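You operate a simulated robot arm through the tools that you are given. There is no shell and no other tool.

Carry out the task below with a simulated robot arm. There is one attempt and no reset: what you move stays moved.

JOB
Set both heat dials to 150, the time dial to 10 and the speed knob to fast.

The check looks at the end state, three seconds after you hand in, the way a careful person would. Anything else that was tipped, shoved, dropped, spilled or broken makes it a failure.

ROBOT AND FRAMES
A 7-joint arm with a two-finger parallel gripper, fixed in place. Base frame: the origin is at the foot of the arm, x ahead of it, y to its left, z up; the work surface is at about z = 86. Readings come in cm, rad, newtons and seconds.
With the tool pointing down near the work surface it reaches from about 10 to 52 cm from the base axis. Its first joint turns from -2.897 to 2.897 rad. Payload 1.57 kg.
The tool frame sits at the grasp point between the pads (the TCP): z along the fingers, y along the line on which they close. The tips reach 3 cm beyond it. Largest opening 8 cm; finger width 1.7, thickness 1.2; the body of the gripper, 4 by 8.2 cm, starts 8 cm behind the TCP.
Orientation is told as [roll, pitch, yaw] about the base's x, y, z axes, in that order, counted from this pose: with the fingers straight down and closing along the base's y, the tool's x points along the base's -x, its y along +y and its z along -z.

CONTROLS
- The arm moves only by the tool servo_tool. Its argument "steps" is a list that holds one entry, the list of rows, each a list of 7 numbers: the gripper command, from -1 (shut) to 1 (fully open), values between in proportion, then the shift along the tool's x, y, z in cm, then the turn, a rotation vector about the tool's x, y, z in rad. In form: [[[grip, tx, ty, tz, rx, ry, rz], ...]]. A call has 1 to 20 rows; each row is the pose to reach, as a shift and turn from the pose commanded when the call began, along the tool's axes at that moment. Each row takes 0.2 s and may step no farther than 5 cm and 0.15 rad from the row before; otherwise, or with a gripper value out of range, the whole call is refused. A pose out of reach is approached as far as the arm can. The call stops where the force on the tool passes 40 N (or 10 N more than at its start, if that is more) or the arm is blocked; 0.2 s more then pass. The fingers move at their own pace (about 7.2 cm/s each) and stop on an object; they squeeze with about 42 N. The grip force told is the motor's: it shows also when the fingers shut on nothing. Time passes only in rows, and 0.2 s behind the last, so rows that repeat a pose let the fingers close. It gives the time, the measured TCP pose, the force on the tool (base axes), the opening and the grip force at its end, in the units of the frame above (readings bear some noise), with the torque about the TCP (base axes, N m) and any sound that the robot's microphone picked up, and new pictures: "pictures" is both (left out), scene, wrist or none.
- Cameras (640 x 400 px; columns grow to the right, rows downward): "scene" is fixed at [5.91, -64.96, 172.87]; the picture's right is [0.87, -0.50, 0.00], its down [-0.24, -0.42, -0.87] and it looks along [0.43, 0.76, -0.48] (base axes); focal length 356 px, centre (320, 200). "wrist" rides on the gripper at [7.2, -0.7, -12.2] in the tool frame; the picture's right is [0.09, 1.00, 0.00], its down [-0.84, 0.08, -0.54] and it looks along [-0.54, 0.05, 0.84] (tool axes); focal length 238 px, centre (320, 200). There is no depth. A picture from a camera that has moved, and an enlarged one, comes with that camera's place and axes in the base frame and with its lens. The place of the scene camera against the robot may be out by one fixed shift of up to 1.8 cm in any direction.
- raise_lower(by): slides the trunk up (or, below 0, down) by that many cm; the arm rides with it, the base frame stays. It gives what a move gives, with no picture.
- enlarge(camera, box): a new picture of the part [left, top, right, bottom] of that camera's present view, enlarged. It takes no simulated time.
- finish_job(): hands the job in; it is judged then, once.

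Nothing tells you positions but the pictures and the camera data. Unless the task says otherwise, let go and move clear before handing in.

The tools are called after ">>>" as a command line: name --argument value ..., lists and objects as JSON in quotes. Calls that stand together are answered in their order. servo_tool: Moves the arm, as the interface text tells. Its arguments: {"type":"object","properties":{"steps":{"type":"array"},"pictures":{"type":"string","enum":["both","scene","wrist","none"]}},"required":["steps"]} The other tools are called the same way: raise_lower (by) slides the trunk up or down; enlarge (camera, box) takes an enlarged picture of a part of a camera's view; finish_job () hands the job in.

At the start:

```text
time_s: 0.0
eef_pos: [25.4, 26.48, 143.03]
tcp_rot: [0.0, 0.0, 0.003]
contact_force: [-0.2, -0.1, -0.2]
moment: [0.03, 0.01, 0.03]
opening: 7.99
grip_force: 0.0
trunk travel left (down, up): [-90.0, 9.0]
```

scene: 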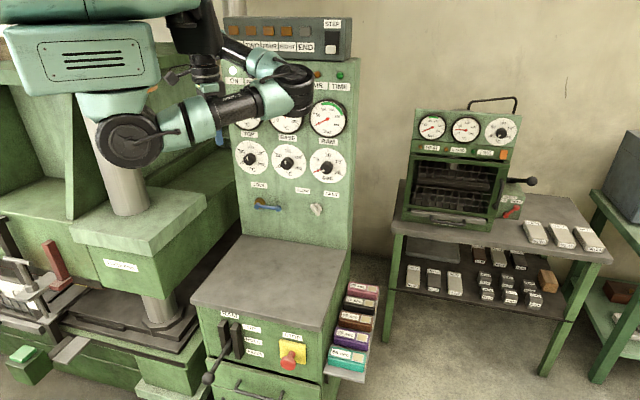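
wrist: 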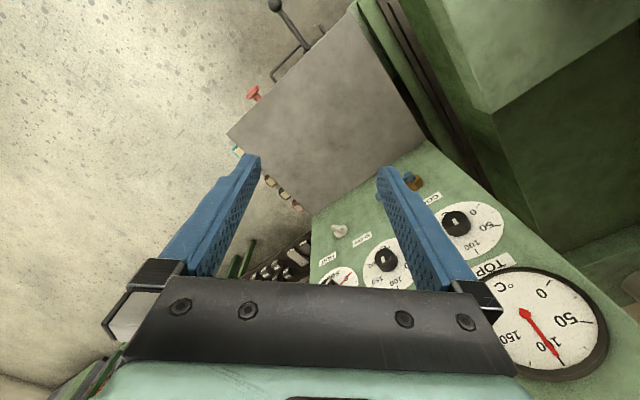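

I see a green control panel with three gauges on top, three dials below, and a lever and a knob under those. I'll enlarge the panel first to read the dials and labels.

>>> enlarge --camera "scene" --box '[220, 130, 360, 220]'

>>> enlarge --camera "scene" --box '[210, 10, 370, 140]'

>>> enlarge --camera "wrist" --box '[300, 160, 620, 390]'

>>> enlarge --camera "scene" --box '[390, 90, 550, 230]'

```text
4.44 times, centred on (290, 175) of scene
camera zoom: at [5.91, -64.96, 172.87], right [0.87, -0.5, 0.0], down [-0.24, -0.42, -0.87], along [0.43, 0.76, -0.48], focal length 1581 px, centre (453, 311)
```

zoom: 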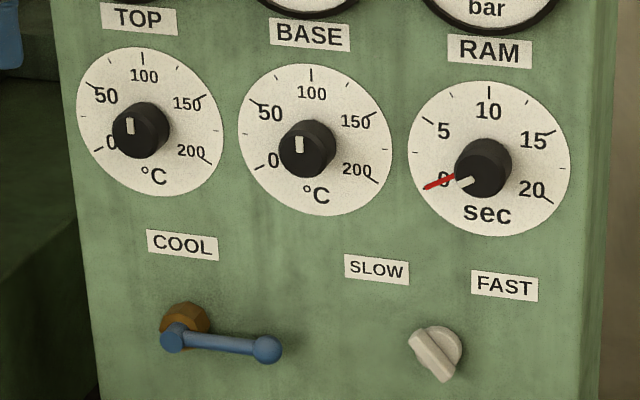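

```text
3.08 times, centred on (290, 75) of scene
camera zoom: at [5.91, -64.96, 172.87], right [0.87, -0.5, 0.0], down [-0.24, -0.42, -0.87], along [0.43, 0.76, -0.48], focal length 1095 px, centre (412, 585)
```

zoom: 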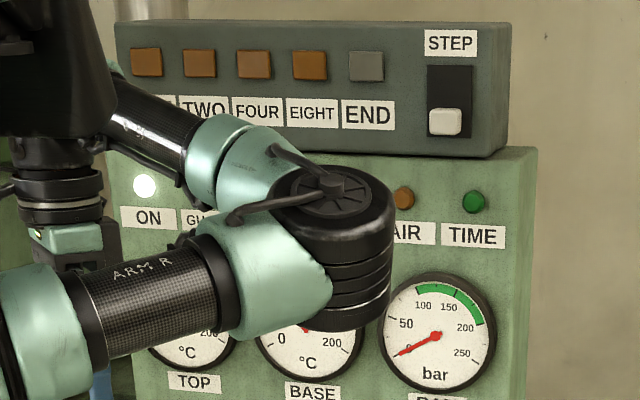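

```text
1.74 times, centred on (460, 275) of wrist
camera zoom: at [18.27, 25.81, 155.33], right [-0.09, 1.0, 0.0], down [0.84, 0.08, 0.54], along [0.54, 0.05, -0.84], focal length 414 px, centre (76, 70)
```

zoom: 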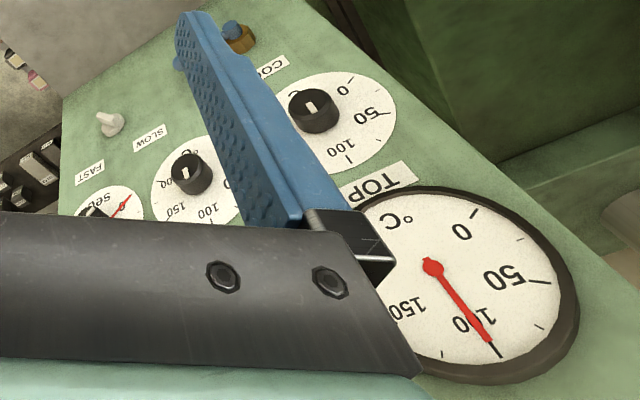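

```text
2.86 times, centred on (470, 160) of scene
camera zoom: at [5.91, -64.96, 172.87], right [0.87, -0.5, 0.0], down [-0.24, -0.42, -0.87], along [0.43, 0.76, -0.48], focal length 1017 px, centre (-109, 314)
```

zoom: 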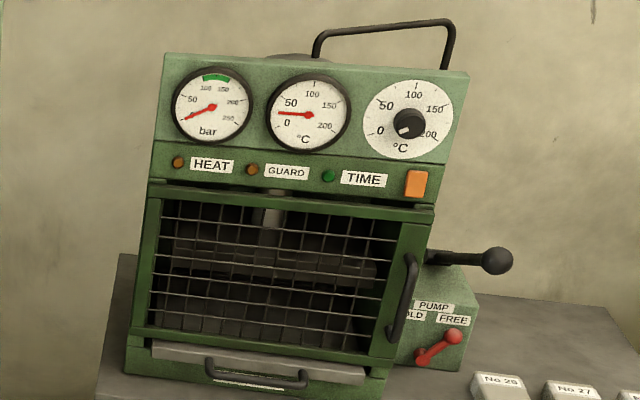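

The panel stands about 68 cm from the base along a 45° line. The TOP knob is near (43, 53, 122) and the time knob near (64, 33, 121). I'll turn the tool to face the panel, starting with a yaw in place.

>>> servo_tool --steps '[[[0, 0, 0, 0, 0, 0, -0.13], [0, 0, 0, 0, 0, 0, -0.26], [0, 0, 0, 0, 0, 0, -0.4], [0, 0, 0, 0, 0, 0, -0.54], [0, 0, 0, 0, 0, 0, -0.68], [0, 0, 0, 0, 0, 0, -0.8], [0, 0, 0, 0, 0, 0, -0.8]]]' --pictures "both"

```text
time_s: 1.6
eef_pos: [25.33, 26.45, 142.95]
tcp_rot: [0.001, 0.0, 0.802]
contact_force: [-0.5, -0.9, -0.2]
moment: [0.02, -0.02, -0.03]
opening: 4.01
grip_force: 0.0
trunk travel left (down, up): [-90.0, 9.0]
camera wrist: at [20.94, 20.76, 155.32], right [-0.78, 0.63, 0.0], down [0.53, 0.66, 0.54], along [0.34, 0.42, -0.84], focal length 238 px, centre (320, 200)
```

scene: 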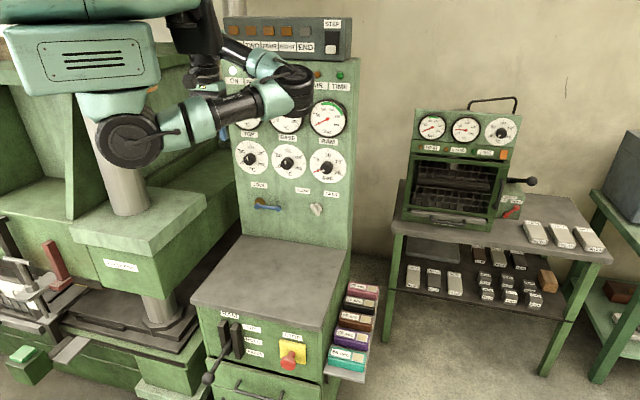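
wrist: 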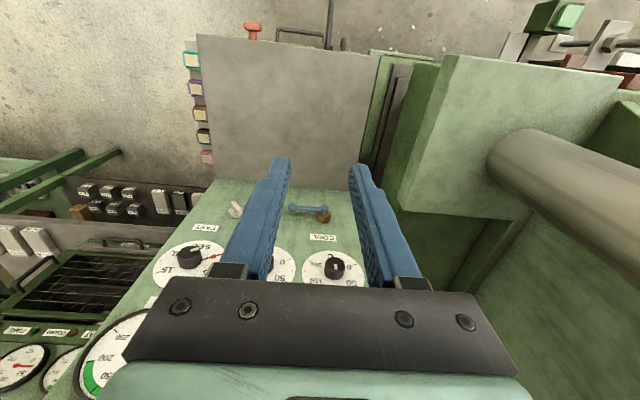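

The panel edges now line up with the tool, but the panel appears upside down in the wrist view. Next I'll pitch the tool up to horizontal while moving forward and slightly down.

>>> servo_tool --steps '[[[0, -1, 0, 0.4, 0, -0.131, 0], [0, -2, 0, 0.8, 0, -0.262, 0], [0, -3, 0, 1.2, 0, -0.393, 0], [0, -4, 0, 1.6, 0, -0.524, 0], [0, -5, 0, 2, 0, -0.655, 0], [0, -6, 0, 2.4, 0, -0.786, 0], [0, -7, 0, 2.8, 0, -0.917, 0], [0, -8, 0, 3.2, 0, -1.048, 0], [0, -9, 0, 3.6, 0, -1.179, 0], [0, -10, 0, 4, 0, -1.31, 0], [0, -11, 0, 4.5, 0, -1.44, 0], [0, -12, 0, 5, 0, -1.571, 0], [0, -12, 0, 5, 0, -1.571, 0]]]' --pictures "both"

```text
time_s: 4.6
eef_pos: [26.46, 36.19, 135.66]
tcp_rot: [0.114, -1.449, 0.645]
contact_force: [0.2, 0.0, -0.5]
moment: [-0.03, 0.0, 0.01]
opening: 4.01
grip_force: 0.2
out of reach, approached as far as the arm can: row 7, 8, 9, 10, 11, 12, 13
trunk travel left (down, up): [-90.0, 9.0]
stopped in row 13: the arm was blocked; the commanded pose is now the measured one
camera wrist: at [17.55, 26.97, 130.24], right [-0.69, 0.72, -0.08], down [-0.36, -0.25, 0.9], along [0.62, 0.65, 0.43], focal length 238 px, centre (320, 200)
```

scene: 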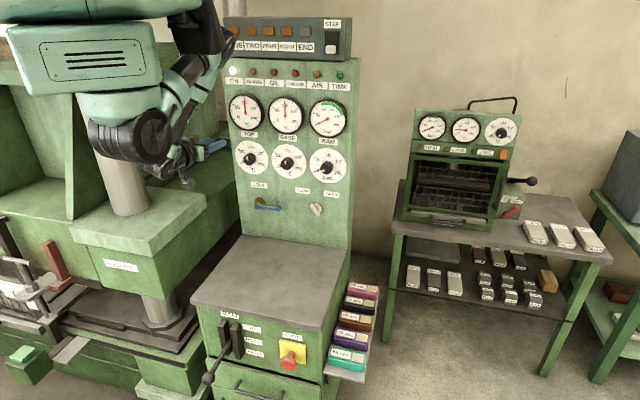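
wrist: 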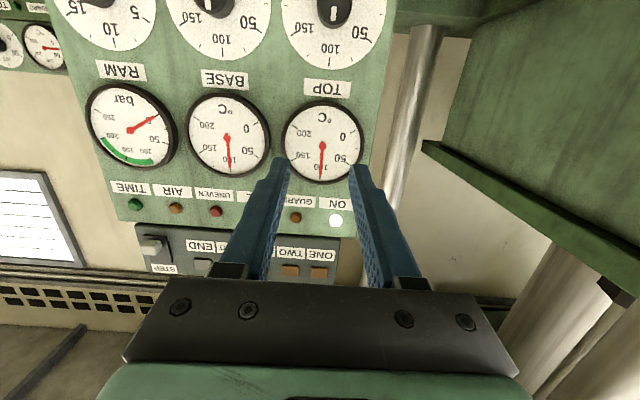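

The arm ran out of room while folded up, but the tool is nearly horizontal and I can see the panel. I'll move forward and lower, where it should have more reach, and finish levelling the tool.

>>> servo_tool --steps '[[[0, 1, 0, 2, 0, 0, 0], [0, 2, 0, 4, 0, 0, 0], [0, 3, 0, 6, 0, -0.04, 0], [0, 4, 0, 8, 0, -0.08, 0], [0, 5, 0, 9, 0, -0.125, 0], [0, 5, 0, 9, 0, -0.125, 0]]]' --pictures "both"

```text
time_s: 6.0
eef_pos: [26.74, 45.22, 135.08]
tcp_rot: [2.089, -1.556, -1.338]
contact_force: [-0.9, -0.2, 0.4]
moment: [-0.01, 0.01, 0.01]
opening: 3.97
grip_force: 0.0
out of reach, approached as far as the arm can: row 1, 2, 3, 4, 5, 6
trunk travel left (down, up): [-90.0, 9.0]
camera wrist: at [18.34, 36.73, 127.93], right [-0.68, 0.73, -0.08], down [-0.45, -0.32, 0.83], along [0.58, 0.6, 0.55], focal length 238 px, centre (320, 200)
```

scene: 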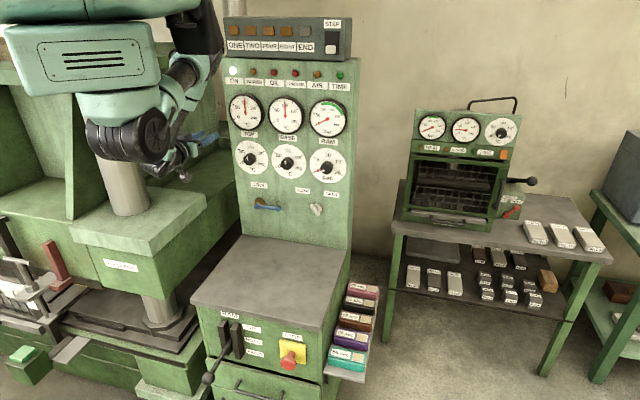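
wrist: 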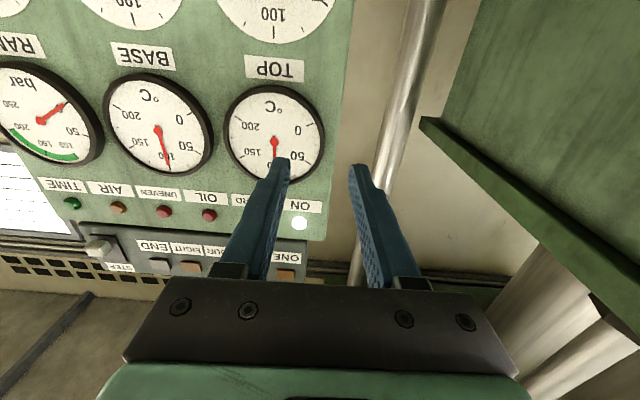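

The arm is cramped this close in, though the orientation is right. I'll reach further toward the panel and use the trunk for height.

>>> servo_tool --steps '[[[0, -2, -1, 2, 0, 0, 0], [0, -4, -2, 4, 0, 0, 0], [0, -5, -3, 6, 0, 0, 0], [0, -5, -3, 7, 0, 0, 0], [0, -5, -3, 7, 0, 0, 0]]]' --pictures "both"

```text
time_s: 7.4
eef_pos: [32.35, 46.98, 135.47]
tcp_rot: [0.122, -1.473, 0.622]
contact_force: [0.3, 0.4, -0.1]
moment: [-0.01, -0.01, -0.01]
opening: 4.0
grip_force: 0.1
out of reach, approached as far as the arm can: row 2, 3, 4, 5
trunk travel left (down, up): [-90.0, 9.0]
stopped in row 5: the arm was blocked; the commanded pose is now the measured one
camera wrist: at [23.35, 37.89, 129.71], right [-0.68, 0.73, -0.08], down [-0.38, -0.26, 0.89], along [0.62, 0.64, 0.46], focal length 238 px, centre (320, 200)
```

scene: 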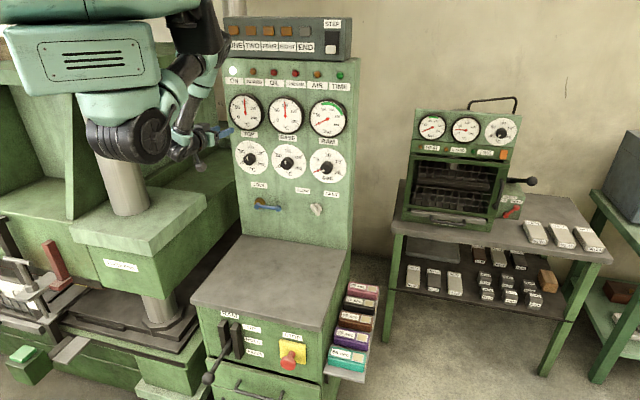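
wrist: 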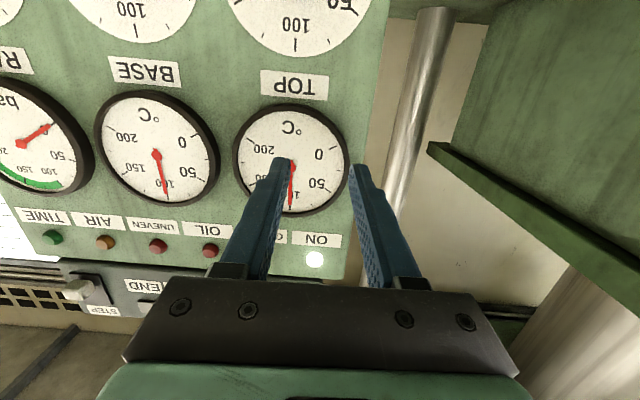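

The limit looks like the forearm pointing too steeply down from a high shoulder. Lowering the trunk should bring the shoulder level with the dials and free up the reach.

>>> raise_lower --by -15

```text
time_s: 9.2
eef_pos: [32.31, 46.99, 120.71]
tcp_rot: [0.12, -1.475, 0.628]
contact_force: [0.4, 0.4, 0.2]
moment: [-0.01, -0.01, 0.0]
opening: 3.99
grip_force: 0.0
trunk travel left (down, up): [-75.0, 24.0]
```

The trunk is 15 cm lower. Next I'll raise the tool relative to the shoulder and level it.

>>> servo_tool --steps '[[[0, -3, 0, 0, 0, 0, 0], [0, -6, 0, 0, 0, 0, 0], [0, -9, 0, 0, 0, -0.04, 0], [0, -12, 0, 0, 0, -0.08, 0], [0, -14, 0, 0, 0, -0.11, 0], [0, -14, 0, 0, 0, -0.11, 0]]]' --pictures "both"

```text
time_s: 10.6
eef_pos: [33.05, 47.72, 132.51]
tcp_rot: [0.576, -1.53, 0.16]
contact_force: [0.8, -0.9, 0.5]
moment: [-0.04, -0.04, 0.0]
opening: 4.01
grip_force: 0.0
trunk travel left (down, up): [-75.0, 24.0]
camera wrist: at [24.19, 39.02, 125.83], right [-0.67, 0.74, -0.07], down [-0.42, -0.3, 0.86], along [0.61, 0.6, 0.51], focal length 238 px, centre (320, 200)
```

scene: 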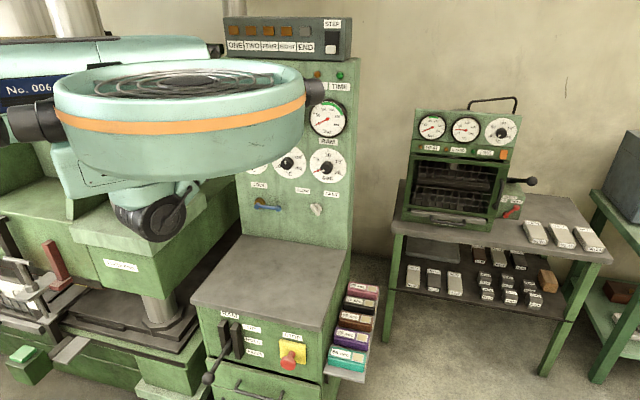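
wrist: 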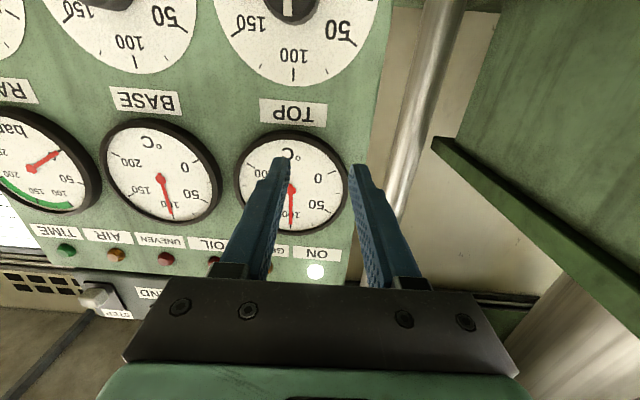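

Levelling worked this time. I'll lower the trunk further to bring the tool to dial height, then look through the wrist camera.

>>> raise_lower --by -11

>>> servo_tool --steps '[[[0, 0, 0, 0, 0, 0, 0]]]' --pictures "both"

```text
time_s: 12.0
eef_pos: [33.03, 47.66, 121.6]
tcp_rot: [0.725, -1.526, 0.013]
contact_force: [0.1, 0.2, -0.1]
moment: [0.01, 0.04, 0.0]
opening: 4.0
grip_force: 0.0
trunk travel left (down, up): [-64.0, 35.0]
```

```text
time_s: 12.4
eef_pos: [33.01, 47.7, 121.62]
tcp_rot: [0.713, -1.528, 0.023]
contact_force: [0.5, 0.4, 0.5]
moment: [0.01, -0.02, 0.01]
opening: 4.0
grip_force: 0.1
trunk travel left (down, up): [-64.0, 35.0]
camera wrist: at [24.18, 39.08, 115.0], right [-0.67, 0.74, -0.06], down [-0.42, -0.31, 0.86], along [0.61, 0.6, 0.51], focal length 238 px, centre (320, 200)
```

scene: 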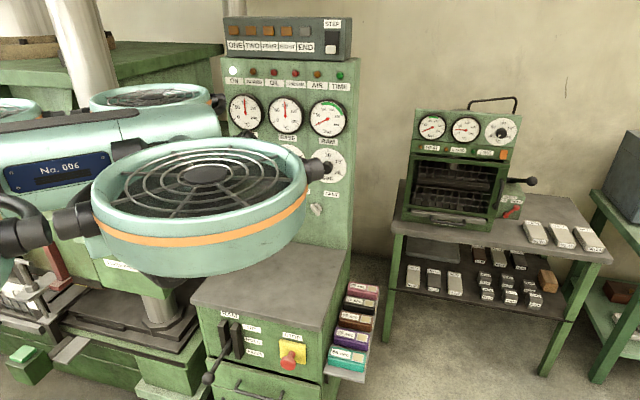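
wrist: 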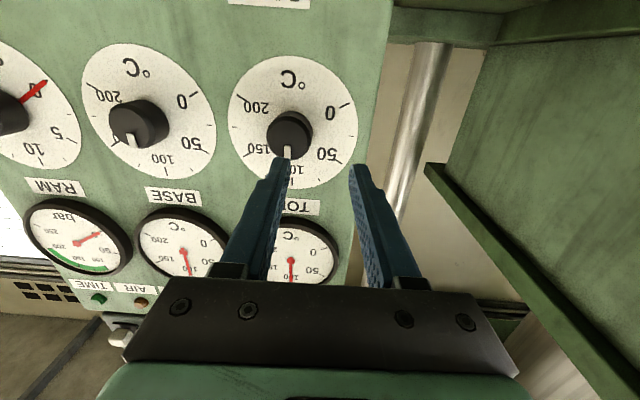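

The wrist camera now shows the dials upside down, with the TOP dial just ahead. I'll enlarge this view to read the pointers and locate the knobs.

>>> enlarge --camera "wrist" --box '[200, 40, 380, 200]'

>>> enlarge --camera "wrist" --box '[0, 30, 240, 200]'

```text
2.50 times, centred on (290, 120) of wrist
camera zoom: at [24.18, 39.08, 115.0], right [-0.67, 0.74, -0.06], down [-0.42, -0.31, 0.86], along [0.61, 0.6, 0.51], focal length 596 px, centre (395, 400)
```

zoom: 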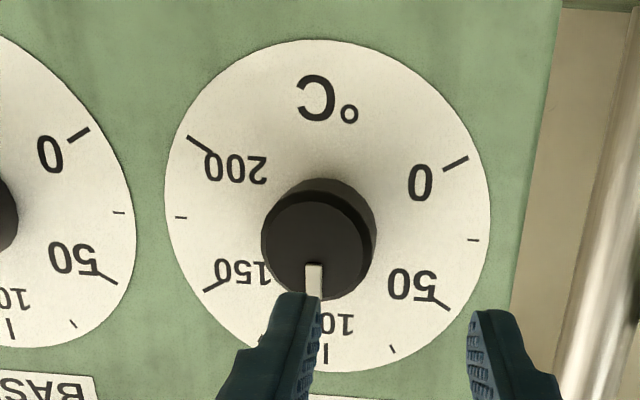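

```text
2.35 times, centred on (120, 115) of wrist
camera zoom: at [24.18, 39.08, 115.0], right [-0.67, 0.74, -0.06], down [-0.42, -0.31, 0.86], along [0.61, 0.6, 0.51], focal length 561 px, centre (791, 400)
```

zoom: 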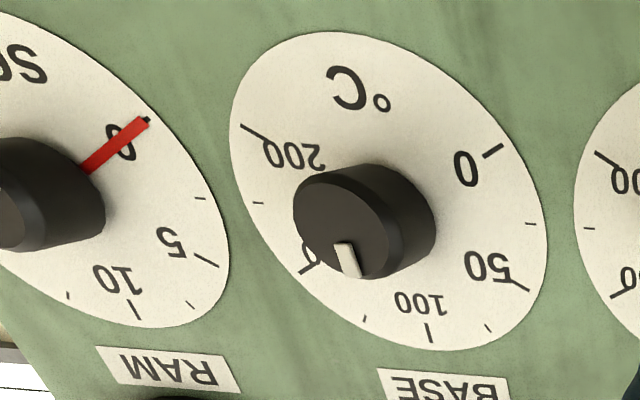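

Both heat dials point at 100, and clockwise is toward 150. I put the TOP knob face at about (42.6, 52.5, 121.6) with the panel normal near (0.72, 0.69, 0). I'll line up in front of it with the gripper open.

>>> servo_tool --steps '[[[1, -0.05, -1.0, 1.2, -0.01, -0.01, -0.01], [1, -0.1, -2.0, 2.4, -0.02, -0.02, -0.02], [1, -0.15, -3.1, 3.6, -0.031, -0.031, -0.029], [1, -0.2, -3.1, 4.3, -0.031, -0.031, -0.029], [1, -0.2, -3.1, 4.3, -0.031, -0.031, -0.029]]]' --pictures "wrist"

```text
time_s: 13.6
eef_pos: [33.04, 47.8, 121.55]
tcp_rot: [0.705, -1.53, 0.035]
contact_force: [1.4, 0.3, 0.1]
moment: [-0.02, -0.02, 0.0]
opening: 7.99
grip_force: 0.0
out of reach, approached as far as the arm can: row 1, 2, 3, 4, 5
trunk travel left (down, up): [-64.0, 35.0]
camera wrist: at [24.16, 39.09, 114.99], right [-0.67, 0.74, -0.06], down [-0.42, -0.31, 0.86], along [0.61, 0.6, 0.51], focal length 238 px, centre (320, 200)
```

wrist: 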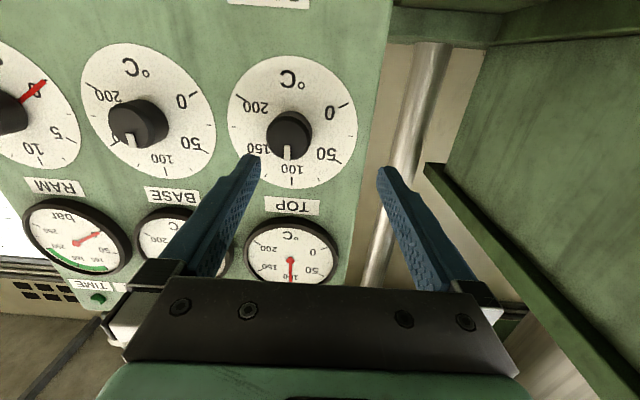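

The arm refused to move any further in this posture, so it is probably at a joint limit. I'll check how the arm is standing before trying again.

>>> enlarge --camera "scene" --box '[60, 60, 360, 260]'

>>> enlarge --camera "scene" --box '[200, 80, 320, 170]'

```text
2.00 times, centred on (210, 160) of scene
camera zoom: at [5.91, -64.96, 172.87], right [0.87, -0.5, 0.0], down [-0.24, -0.42, -0.87], along [0.43, 0.76, -0.48], focal length 712 px, centre (540, 280)
```

zoom: 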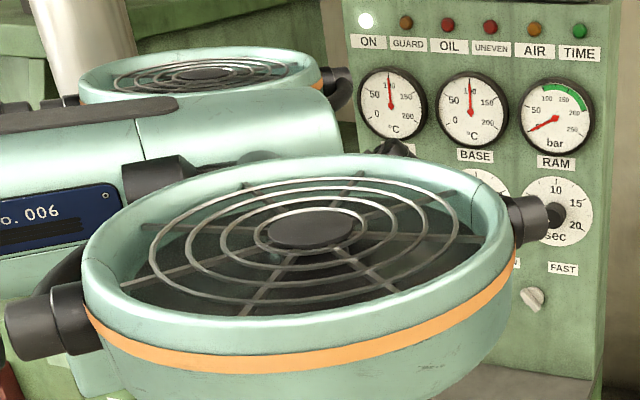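

```text
4.44 times, centred on (260, 125) of scene
camera zoom: at [5.91, -64.96, 172.87], right [0.87, -0.5, 0.0], down [-0.24, -0.42, -0.87], along [0.43, 0.76, -0.48], focal length 1581 px, centre (587, 533)
```

zoom: 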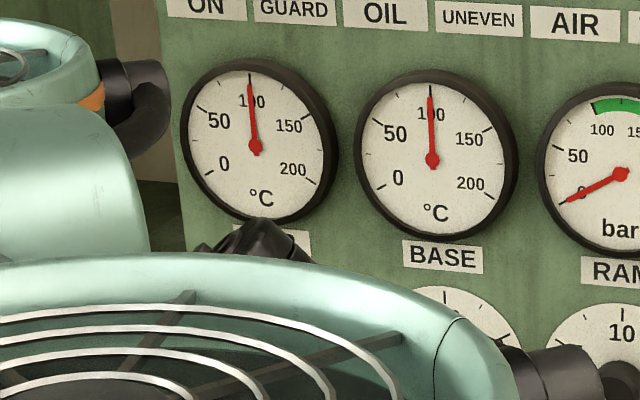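

Something in the wrist or shoulder is at its limit in this elbow-high posture. I'll back out to the last reachable pose and test which directions are free.

>>> servo_tool --steps '[[[1, 0.2, 3.1, -4.3, 0.031, 0.031, 0.029], [1, 2.2, 3.1, -4.3, 0.031, 0.031, 0.029], [1, 4.2, 3.1, -4.3, 0.031, 0.031, 0.029], [1, 6.2, 3.1, -4.3, 0.031, 0.031, 0.029], [1, 6.2, 3.1, -4.3, 0.031, 0.031, 0.029]]]' --pictures "none"

```text
refused: row 1 steps farther than a row can; nothing moved
```

>>> servo_tool --steps '[[[1, 0.1, 1.5, -2.2, 0.015, 0.015, 0.015], [1, 0.2, 3.1, -4.3, 0.031, 0.031, 0.029], [1, 2.2, 3.1, -4.3, 0.031, 0.031, 0.029], [1, 4.2, 3.1, -4.3, 0.031, 0.031, 0.029], [1, 6.2, 3.1, -4.3, 0.031, 0.031, 0.029], [1, 6.2, 3.1, -4.3, 0.031, 0.031, 0.029]]]' --pictures "none"

```text
time_s: 15.0
eef_pos: [28.15, 47.26, 117.52]
tcp_rot: [1.152, -1.527, -0.444]
contact_force: [-0.6, -0.3, 0.3]
moment: [-0.01, 0.0, -0.01]
opening: 8.03
grip_force: 0.1
trunk travel left (down, up): [-64.0, 35.0]
```

The commanded pose resets to the reached one, so I simply backed off and moved down freely. Next I'll try moving forward and right from this lower position.

>>> servo_tool --steps '[[[1, 0, 0, 2, 0, 0, 0], [1, 0, 0, 4, 0, 0, 0], [1, 0, -2, 6, 0, 0, 0], [1, 0, -4, 8, 0, 0, 0], [1, 0, -4, 8, 0, 0, 0]]]' --pictures "none"

```text
time_s: 16.4
eef_pos: [37.52, 48.47, 114.28]
tcp_rot: [0.604, -1.481, 0.08]
contact_force: [-0.8, 0.3, 0.3]
moment: [0.01, -0.01, 0.02]
opening: 8.02
grip_force: 0.0
trunk travel left (down, up): [-64.0, 35.0]
stopped in row 5: the arm was blocked; the commanded pose is now the measured one
```

>>> servo_tool --steps '[[[1, 0, 0, 0, 0, 0, 0]]]' --pictures "both"

```text
time_s: 16.8
eef_pos: [37.56, 48.34, 114.45]
tcp_rot: [0.613, -1.482, 0.07]
contact_force: [0.6, 0.0, 0.5]
moment: [0.0, 0.03, -0.01]
opening: 8.01
grip_force: 0.0
trunk travel left (down, up): [-64.0, 35.0]
camera wrist: at [27.9, 40.28, 108.2], right [-0.63, 0.77, -0.04], down [-0.39, -0.28, 0.88], along [0.67, 0.57, 0.48], focal length 238 px, centre (320, 200)
```

scene: 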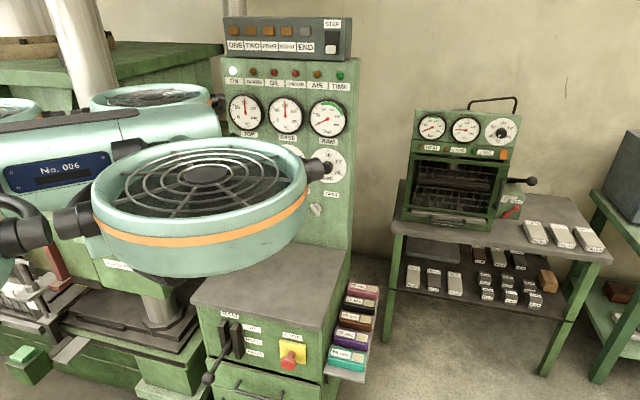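
wrist: 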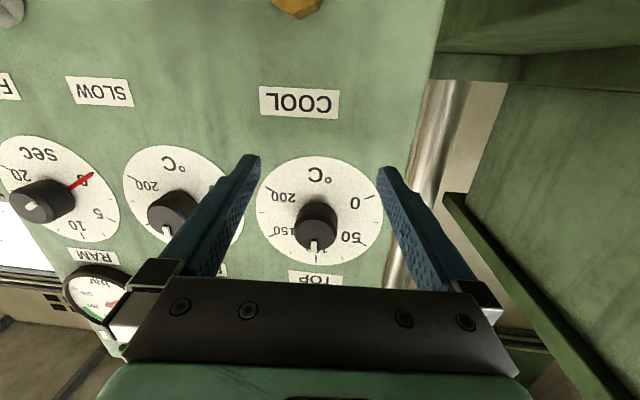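

The TOP dial is now centred between the fingers, and the elbow has dropped. A tool sitting lower relative to the shoulder is the easier posture, so I'll raise the trunk and keep the tool low.

>>> raise_lower --by 14

>>> servo_tool --steps '[[[1, 1.5, 0, 0, 0, 0, 0], [1, 3, 0, 0, 0, 0, 0], [1, 4.5, 0, 0, 0, 0, 0], [1, 6, 0, 0, 0, 0, 0], [1, 6, 0, 0, 0, 0, 0]]]' --pictures "both"

```text
time_s: 18.4
eef_pos: [37.49, 48.51, 128.29]
tcp_rot: [0.605, -1.482, 0.08]
contact_force: [-0.5, -0.2, 0.2]
moment: [-0.01, 0.0, -0.01]
opening: 8.0
grip_force: 0.0
trunk travel left (down, up): [-78.0, 21.0]
```

```text
time_s: 19.6
eef_pos: [36.41, 48.9, 123.35]
tcp_rot: [0.624, -1.486, 0.052]
contact_force: [0.2, -0.3, -0.5]
moment: [0.02, 0.01, -0.03]
opening: 7.99
grip_force: 0.1
out of reach, approached as far as the arm can: row 4, 5
trunk travel left (down, up): [-78.0, 21.0]
camera wrist: at [26.82, 40.74, 117.17], right [-0.63, 0.78, -0.04], down [-0.4, -0.28, 0.87], along [0.67, 0.57, 0.48], focal length 238 px, centre (320, 200)
```

scene: 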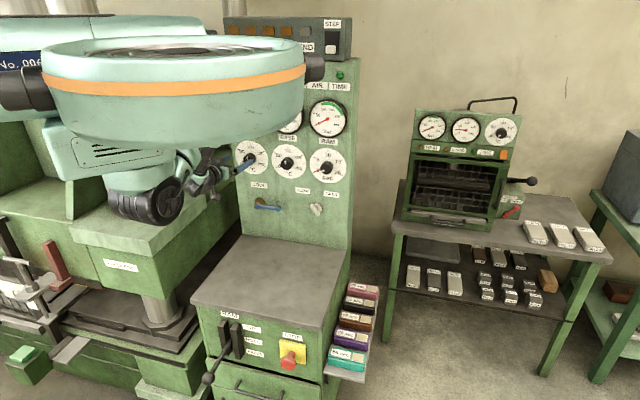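
wrist: 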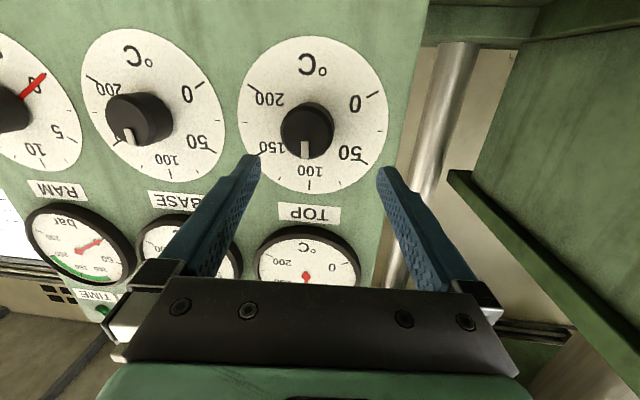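

>>> enlarge --camera "scene" --box '[40, 110, 300, 250]'

```text
2.46 times, centred on (170, 180) of scene
camera zoom: at [5.91, -64.96, 172.87], right [0.87, -0.5, 0.0], down [-0.24, -0.42, -0.87], along [0.43, 0.76, -0.48], focal length 876 px, centre (689, 249)
```

zoom: 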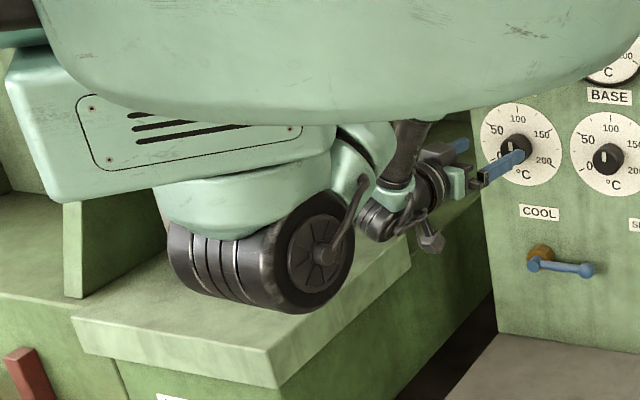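

The elbow is up and the tool can't swing left of the arm's line in this posture. I'll yaw the tool right to free the wrist, then lower it relative to the shoulder and see how far the arm goes.

>>> servo_tool --steps '[[[1, 0, 0, -1, 0.1, 0, 0], [1, 0, 0, -2, 0.2, 0, 0], [1, 0, 0, -2, 0.3, 0, 0], [1, 2, 0, -2, 0.3, 0, 0], [1, 4, 0, -2, 0.3, 0, 0], [1, 6, 0, -2, 0.3, 0, 0], [1, 8, 0, -2, 0.3, 0, 0], [1, 8, 0, -2, 0.3, 0, 0]]]' --pictures "both"

```text
time_s: 21.4
eef_pos: [34.24, 47.57, 115.25]
tcp_rot: [0.361, -1.489, 0.026]
contact_force: [-0.5, 0.7, 0.0]
moment: [0.03, 0.02, -0.02]
opening: 7.99
grip_force: 0.0
trunk travel left (down, up): [-78.0, 21.0]
camera wrist: at [22.71, 42.46, 109.27], right [-0.38, 0.92, -0.06], down [-0.46, -0.13, 0.88], along [0.8, 0.36, 0.47], focal length 238 px, centre (320, 200)
```

scene: 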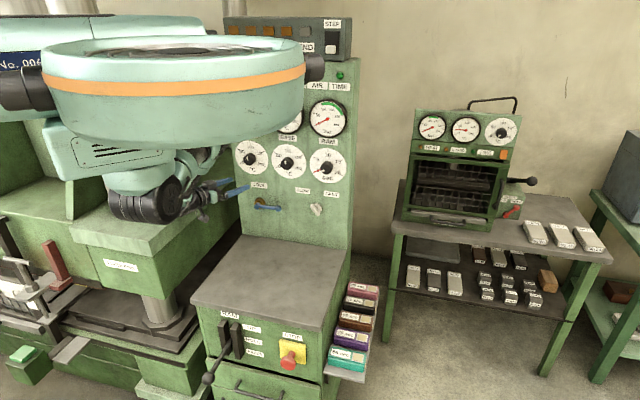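
wrist: 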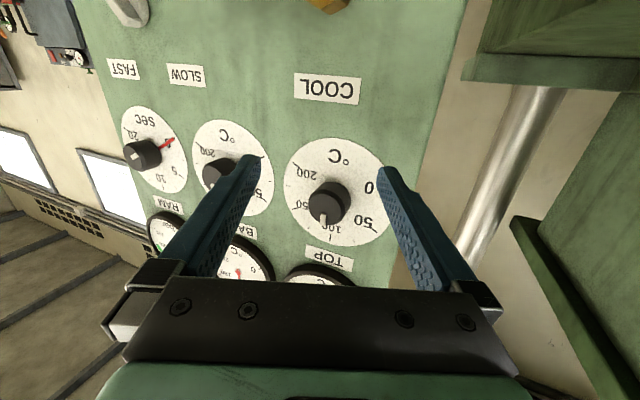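

That was all reachable. I'll go further down and out, then yaw back toward the panel normal.

>>> servo_tool --steps '[[[1, 1.5, -1, 0, 0, 0, 0], [1, 3, -2, 0, 0, 0, 0], [1, 4.5, -3, 0, 0, 0, 0], [1, 6, -4, 0, 0, 0, 0], [1, 6, -4, 0, -0.1, 0, 0], [1, 6, -4, 0, -0.2, 0, 0], [1, 6, -4, 0, -0.3, 0, 0], [1, 6, -4, 0, -0.38, 0, 0], [1, 6, -4, 0, -0.38, 0, 0]]]' --pictures "both"

```text
time_s: 23.4
eef_pos: [28.47, 49.1, 116.0]
tcp_rot: [0.489, -1.463, 0.224]
contact_force: [0.2, 1.2, -0.1]
moment: [-0.01, 0.0, 0.01]
opening: 7.99
grip_force: 0.0
out of reach, approached as far as the arm can: row 5, 6, 7, 8, 9
trunk travel left (down, up): [-78.0, 21.0]
camera wrist: at [19.02, 40.54, 110.14], right [-0.66, 0.75, -0.04], down [-0.37, -0.27, 0.89], along [0.66, 0.6, 0.46], focal length 238 px, centre (320, 200)
```

scene: 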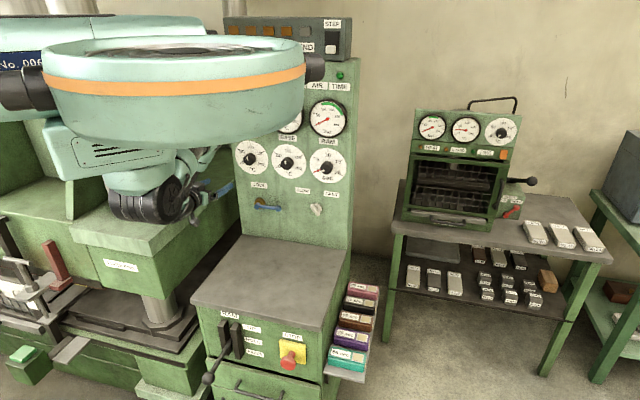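
wrist: 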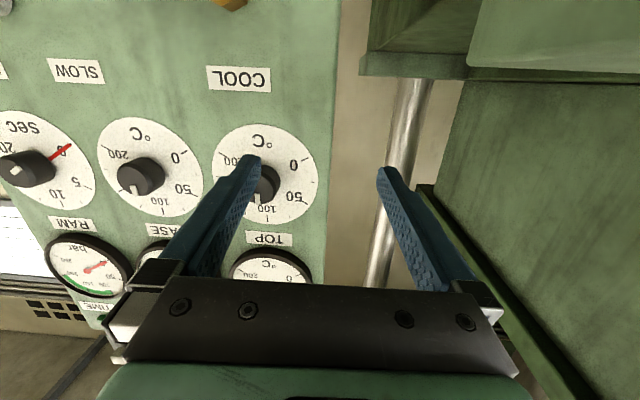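

Lowering makes this posture worse, so the wrist is on the wrong branch. I'll go back to tool-down with the trunk raised and re-approach so that the wrist passes through its straight position.

>>> raise_lower --by 12

>>> servo_tool --steps '[[[0, 0, -1.2, -2, 0, 0.13, 0], [0, 0, -2.4, -4, 0, 0.26, 0], [0, 0, -3.6, -6, 0, 0.39, 0], [0, 0, -4.8, -8, 0, 0.52, 0], [0, 0, -6, -9, 0, 0.65, 0], [0, 0, -7.2, -10, 0, 0.78, 0], [0, 0, -8.4, -10, 0, 0.91, 0], [0, 0, -9.6, -10, 0, 1.04, 0], [0, 0, -10.8, -10, 0, 1.17, 0], [0, 0, -12, -10, 0, 1.3, 0], [0, 0, -13, -10, 0, 1.43, 0], [0, 0, -14, -10, 0, 1.55, 0], [0, 0, -14, -10, 0, 1.55, 0]]]' --pictures "both"

```text
time_s: 24.9
eef_pos: [28.47, 49.08, 127.97]
tcp_rot: [0.487, -1.463, 0.224]
contact_force: [0.0, -0.3, 0.1]
moment: [0.01, -0.01, 0.02]
opening: 7.99
grip_force: 0.0
trunk travel left (down, up): [-90.0, 9.0]
```

```text
time_s: 27.7
eef_pos: [29.99, 32.03, 128.21]
tcp_rot: [0.05, 0.075, 0.714]
contact_force: [-0.9, 1.1, 0.0]
moment: [0.02, -0.01, -0.01]
opening: 4.01
grip_force: 0.0
trunk travel left (down, up): [-90.0, 9.0]
camera wrist: at [26.17, 26.96, 141.07], right [-0.72, 0.69, 0.06], down [0.63, 0.61, 0.48], along [0.3, 0.38, -0.87], focal length 238 px, centre (320, 200)
```

scene: 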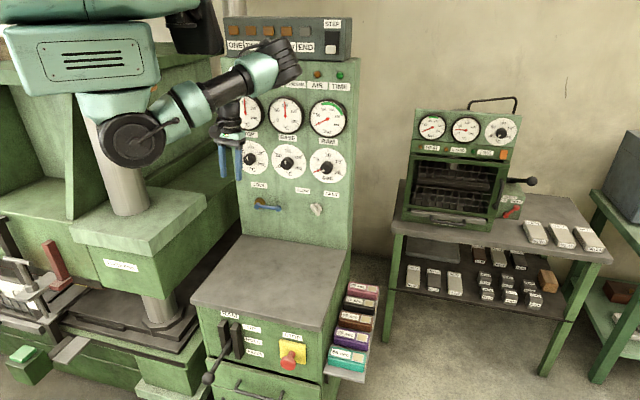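
wrist: 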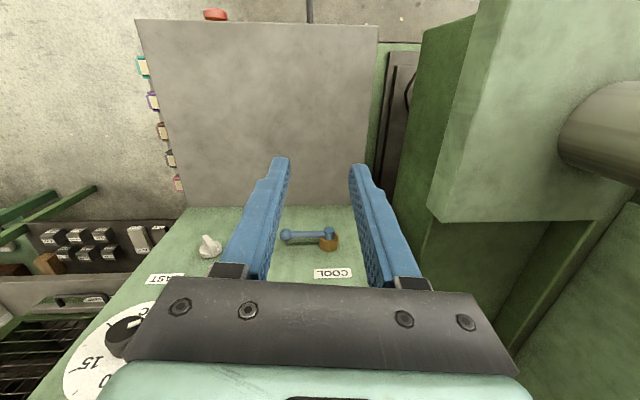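

The arm is back to tool-down with the elbow out to the right. I'll move toward the right side, facing the time dial, and turn the tool so it can pitch up along the forearm direction.

>>> servo_tool --steps '[[[0, 0.3, -3.5, 0, 0, -0.01, -0.06], [0, 0.6, -7, 0, 0, -0.02, -0.12], [0, 1, -10.5, 0, 0, -0.03, -0.18], [0, 1.3, -14, 0.5, 0, -0.04, -0.24], [0, 1.6, -17.5, 1, 0, -0.05, -0.3], [0, 1.9, -21, 2, 0, -0.06, -0.36], [0, 2, -22, 3, 0, -0.07, -0.4], [0, 2, -22, 3, 0, -0.07, -0.4]]]' --pictures "both"

```text
time_s: 29.5
eef_pos: [42.8, 13.92, 124.23]
tcp_rot: [0.062, -0.018, 1.111]
contact_force: [-0.4, 0.5, 0.2]
moment: [-0.01, 0.0, 0.0]
opening: 4.0
grip_force: 0.1
trunk travel left (down, up): [-90.0, 9.0]
camera wrist: at [40.7, 6.77, 136.45], right [-0.93, 0.36, 0.06], down [0.33, 0.76, 0.56], along [0.16, 0.54, -0.83], focal length 238 px, centre (320, 200)
```

scene: 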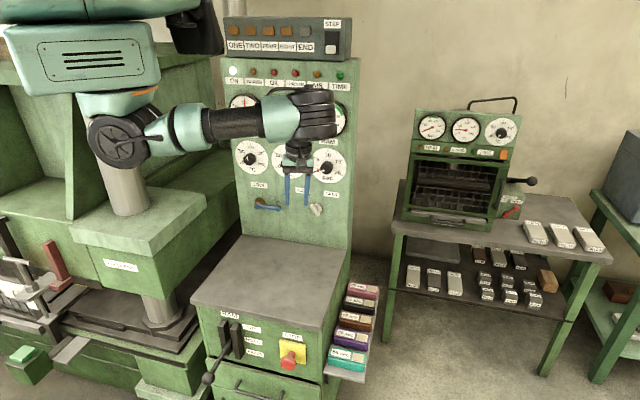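
wrist: 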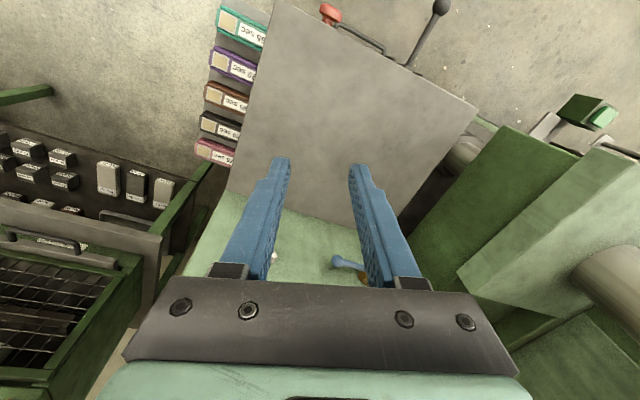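

>>> enlarge --camera "scene" --box '[70, 50, 370, 240]'

```text
2.11 times, centred on (220, 145) of scene
camera zoom: at [5.91, -64.96, 172.87], right [0.87, -0.5, 0.0], down [-0.24, -0.42, -0.87], along [0.43, 0.76, -0.48], focal length 749 px, centre (530, 316)
```

zoom: 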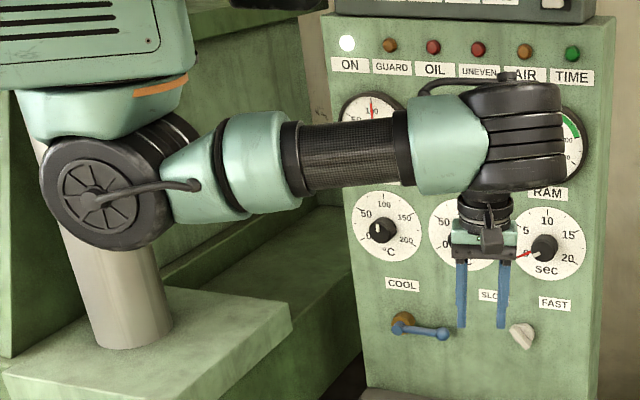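

The arm is reaching with the elbow out to the right, and the forearm runs away from the camera toward the panel. I'll yaw the tool further left, then pitch up on that side of the forearm.

>>> servo_tool --steps '[[[0, 0, 0, 0, 0, 0, -0.14], [0, 0, 0, 0, 0, 0, -0.28], [0, 0, 0, 0, 0, 0, -0.42], [0, 0, 0, 0, 0, 0, -0.55], [0, 0, 0, 0, 0, 0, -0.55]]]' --pictures "none"

>>> servo_tool --steps '[[[0, -2.85, 0, -0.1, 0, -0.13, 0], [0, -5.65, 0, -0.5, 0, -0.26, 0], [0, -8.4, 0, -1, 0, -0.39, 0], [0, -10.9, 0, -1.8, 0, -0.52, 0], [0, -13.3, 0, -2.8, 0, -0.65, 0], [0, -15.5, 0, -4, 0, -0.78, 0], [0, -17.4, 0, -5.4, 0, -0.91, 0], [0, -19, 0, -6.9, 0, -1.04, 0]]]' --pictures "both"

```text
time_s: 30.7
eef_pos: [38.81, 13.07, 119.79]
tcp_rot: [-0.108, -0.026, 1.519]
contact_force: [-0.2, 0.7, 0.0]
moment: [-0.05, 0.04, 0.0]
opening: 3.98
grip_force: 0.0
out of reach, approached as far as the arm can: row 1, 2, 3, 4, 5
trunk travel left (down, up): [-90.0, 9.0]
```

```text
time_s: 32.5
eef_pos: [39.07, 31.3, 127.28]
tcp_rot: [-0.218, -1.059, 1.703]
contact_force: [-0.1, 0.1, -1.1]
moment: [-0.04, 0.01, 0.0]
opening: 3.98
grip_force: 0.0
trunk travel left (down, up): [-90.0, 9.0]
camera wrist: at [38.88, 17.16, 127.04], right [-0.98, 0.01, -0.19], down [-0.19, -0.06, 0.98], along [0.0, 1.0, 0.06], focal length 238 px, centre (320, 200)
```

scene: 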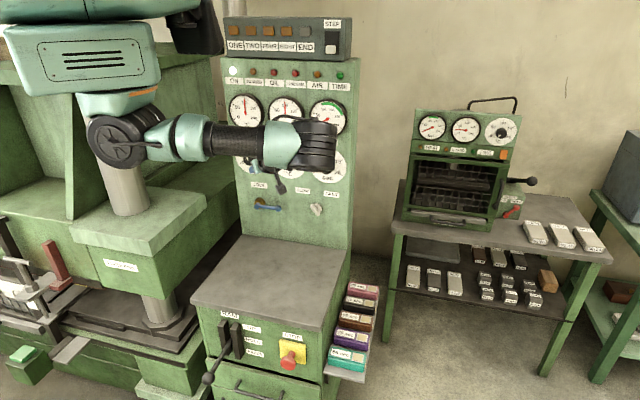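
wrist: 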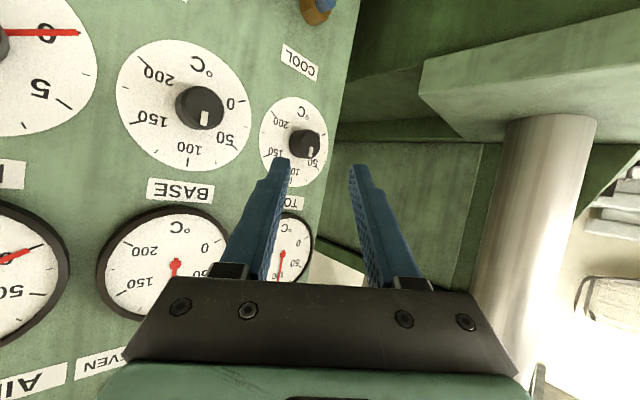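

The pitch-up on this side went through without limits, and the elbow is now lower. I'll continue pitching up to a little above horizontal.

>>> servo_tool --steps '[[[0, -1.7, 0, -0.4, 0, -0.13, 0], [0, -3.4, 0, -0.8, 0, -0.26, 0], [0, -5.1, 0, -1.2, 0, -0.39, 0], [0, -6.8, 0, -1.6, 0, -0.52, 0], [0, -8.5, 0, -2, 0, -0.62, 0], [0, -8.5, 0, -2, 0, -0.62, 0]]]' --pictures "both"

```text
time_s: 33.9
eef_pos: [38.15, 33.6, 135.74]
tcp_rot: [-2.408, -1.411, -2.354]
contact_force: [-0.5, -0.4, 0.5]
moment: [0.0, 0.01, -0.04]
opening: 4.0
grip_force: 0.0
trunk travel left (down, up): [-90.0, 9.0]
camera wrist: at [39.13, 22.42, 127.37], right [-0.98, 0.07, -0.2], down [-0.19, -0.63, 0.75], along [-0.07, 0.78, 0.63], focal length 238 px, centre (320, 200)
```

scene: 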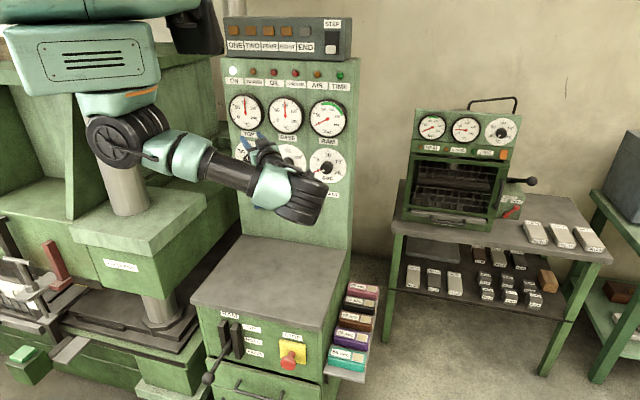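
wrist: 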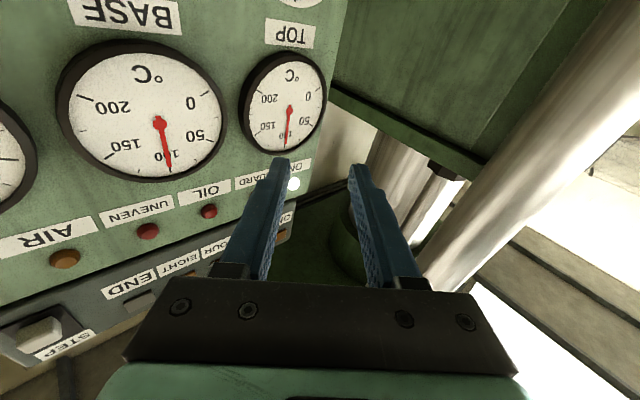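

The elbow has swung down and right, which is the posture I wanted. Next I'll yaw the tool right to face the panel squarely.

>>> servo_tool --steps '[[[0, 1.3, -1.6, -1.2, 0.125, 0, 0], [0, 2.6, -3.2, -2.4, 0.25, 0, 0], [0, 3.9, -4.8, -3.6, 0.375, 0, 0], [0, 5.2, -6.4, -4.8, 0.5, 0, 0], [0, 6.5, -8, -6, 0.625, 0, 0], [0, 7.9, -9.5, -7.1, 0.75, 0, 0], [0, 7.9, -9.5, -7.1, 0.75, 0, 0]]]' --pictures "both"

```text
time_s: 35.5
eef_pos: [49.75, 25.29, 128.38]
tcp_rot: [3.084, -1.415, -2.301]
contact_force: [0.3, 0.6, -0.6]
moment: [0.0, -0.02, 0.0]
opening: 4.01
grip_force: 0.1
out of reach, approached as far as the arm can: row 6, 7
trunk travel left (down, up): [-90.0, 9.0]
camera wrist: at [42.46, 17.18, 119.61], right [-0.69, 0.72, -0.08], down [-0.52, -0.42, 0.74], along [0.5, 0.56, 0.66], focal length 238 px, centre (320, 200)
```

scene: 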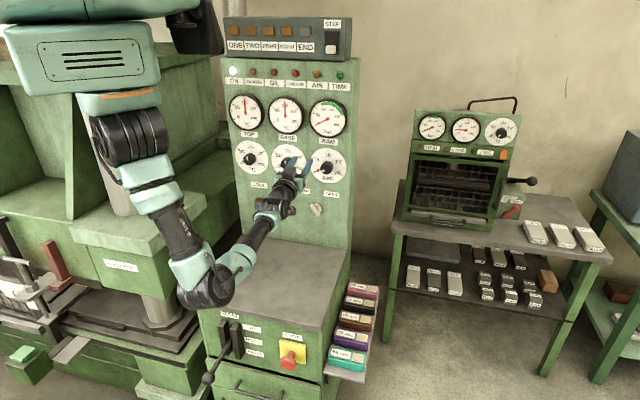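
wrist: 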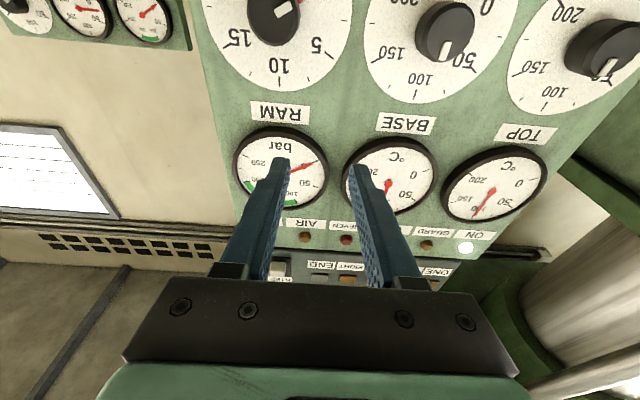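

The arm is now in a comfortable elbow-down posture facing the panel. I'll level the tool and move in front of the time dial to measure it.

>>> servo_tool --steps '[[[0.5, 2, -0.5, 0.8, 0.004, 0.04, 0], [0.5, 4, -0.9, 1.6, 0.008, 0.08, 0], [1, 6, -1.4, 2.4, 0.012, 0.12, 0], [1, 7.4, -1.8, 3.1, 0.016, 0.155, 0], [1, 7.4, -1.8, 3.1, 0.016, 0.155, 0]]]' --pictures "both"

```text
time_s: 36.7
eef_pos: [54.01, 26.86, 121.62]
tcp_rot: [2.096, -1.568, -1.343]
contact_force: [0.3, -0.2, -0.3]
moment: [-0.02, -0.01, 0.06]
opening: 8.01
grip_force: 0.1
trunk travel left (down, up): [-90.0, 9.0]
camera wrist: at [45.61, 18.12, 114.54], right [-0.68, 0.73, -0.09], down [-0.45, -0.32, 0.84], along [0.58, 0.61, 0.54], focal length 238 px, centre (320, 200)
```

scene: 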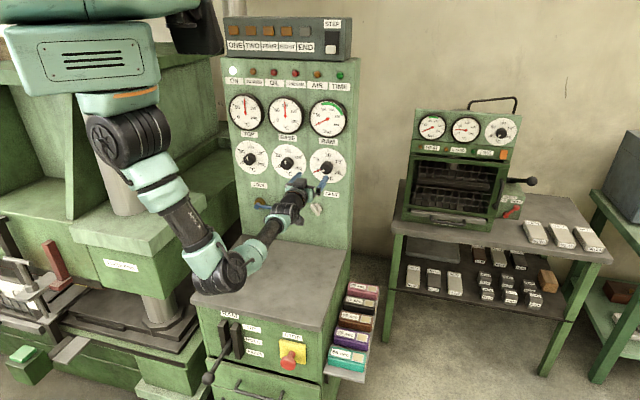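
wrist: 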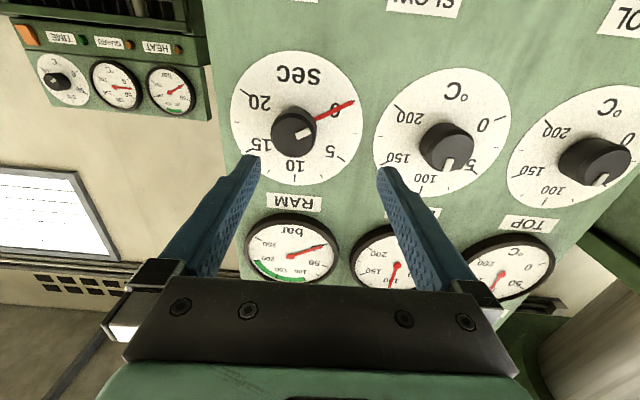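

The pose was reached exactly. I'll zoom in on the time dial to measure where the knob and its pointer are.

>>> enlarge --camera "wrist" --box '[215, 35, 375, 205]'

>>> enlarge --camera "wrist" --box '[360, 50, 640, 230]'

```text
2.35 times, centred on (295, 120) of wrist
camera zoom: at [45.61, 18.12, 114.54], right [-0.68, 0.73, -0.09], down [-0.45, -0.32, 0.84], along [0.58, 0.61, 0.54], focal length 561 px, centre (379, 388)
```

zoom: 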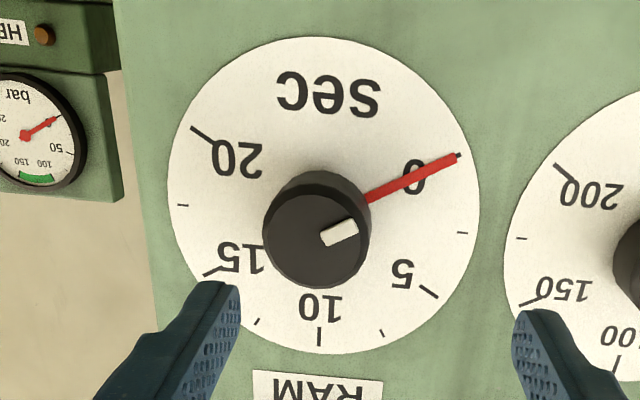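

```text
2.22 times, centred on (500, 140) of wrist
camera zoom: at [45.61, 18.12, 114.54], right [-0.68, 0.73, -0.09], down [-0.45, -0.32, 0.84], along [0.58, 0.61, 0.54], focal length 530 px, centre (-80, 333)
```

zoom: 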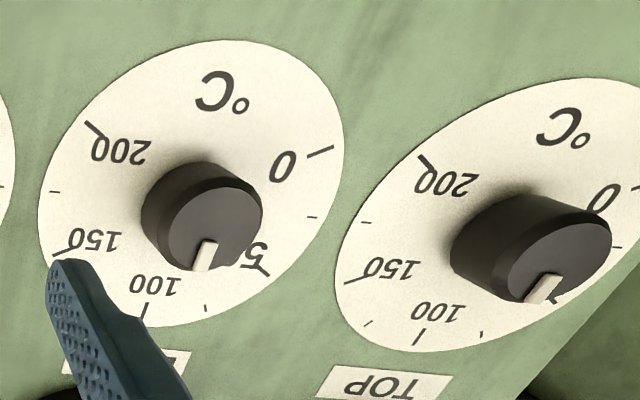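

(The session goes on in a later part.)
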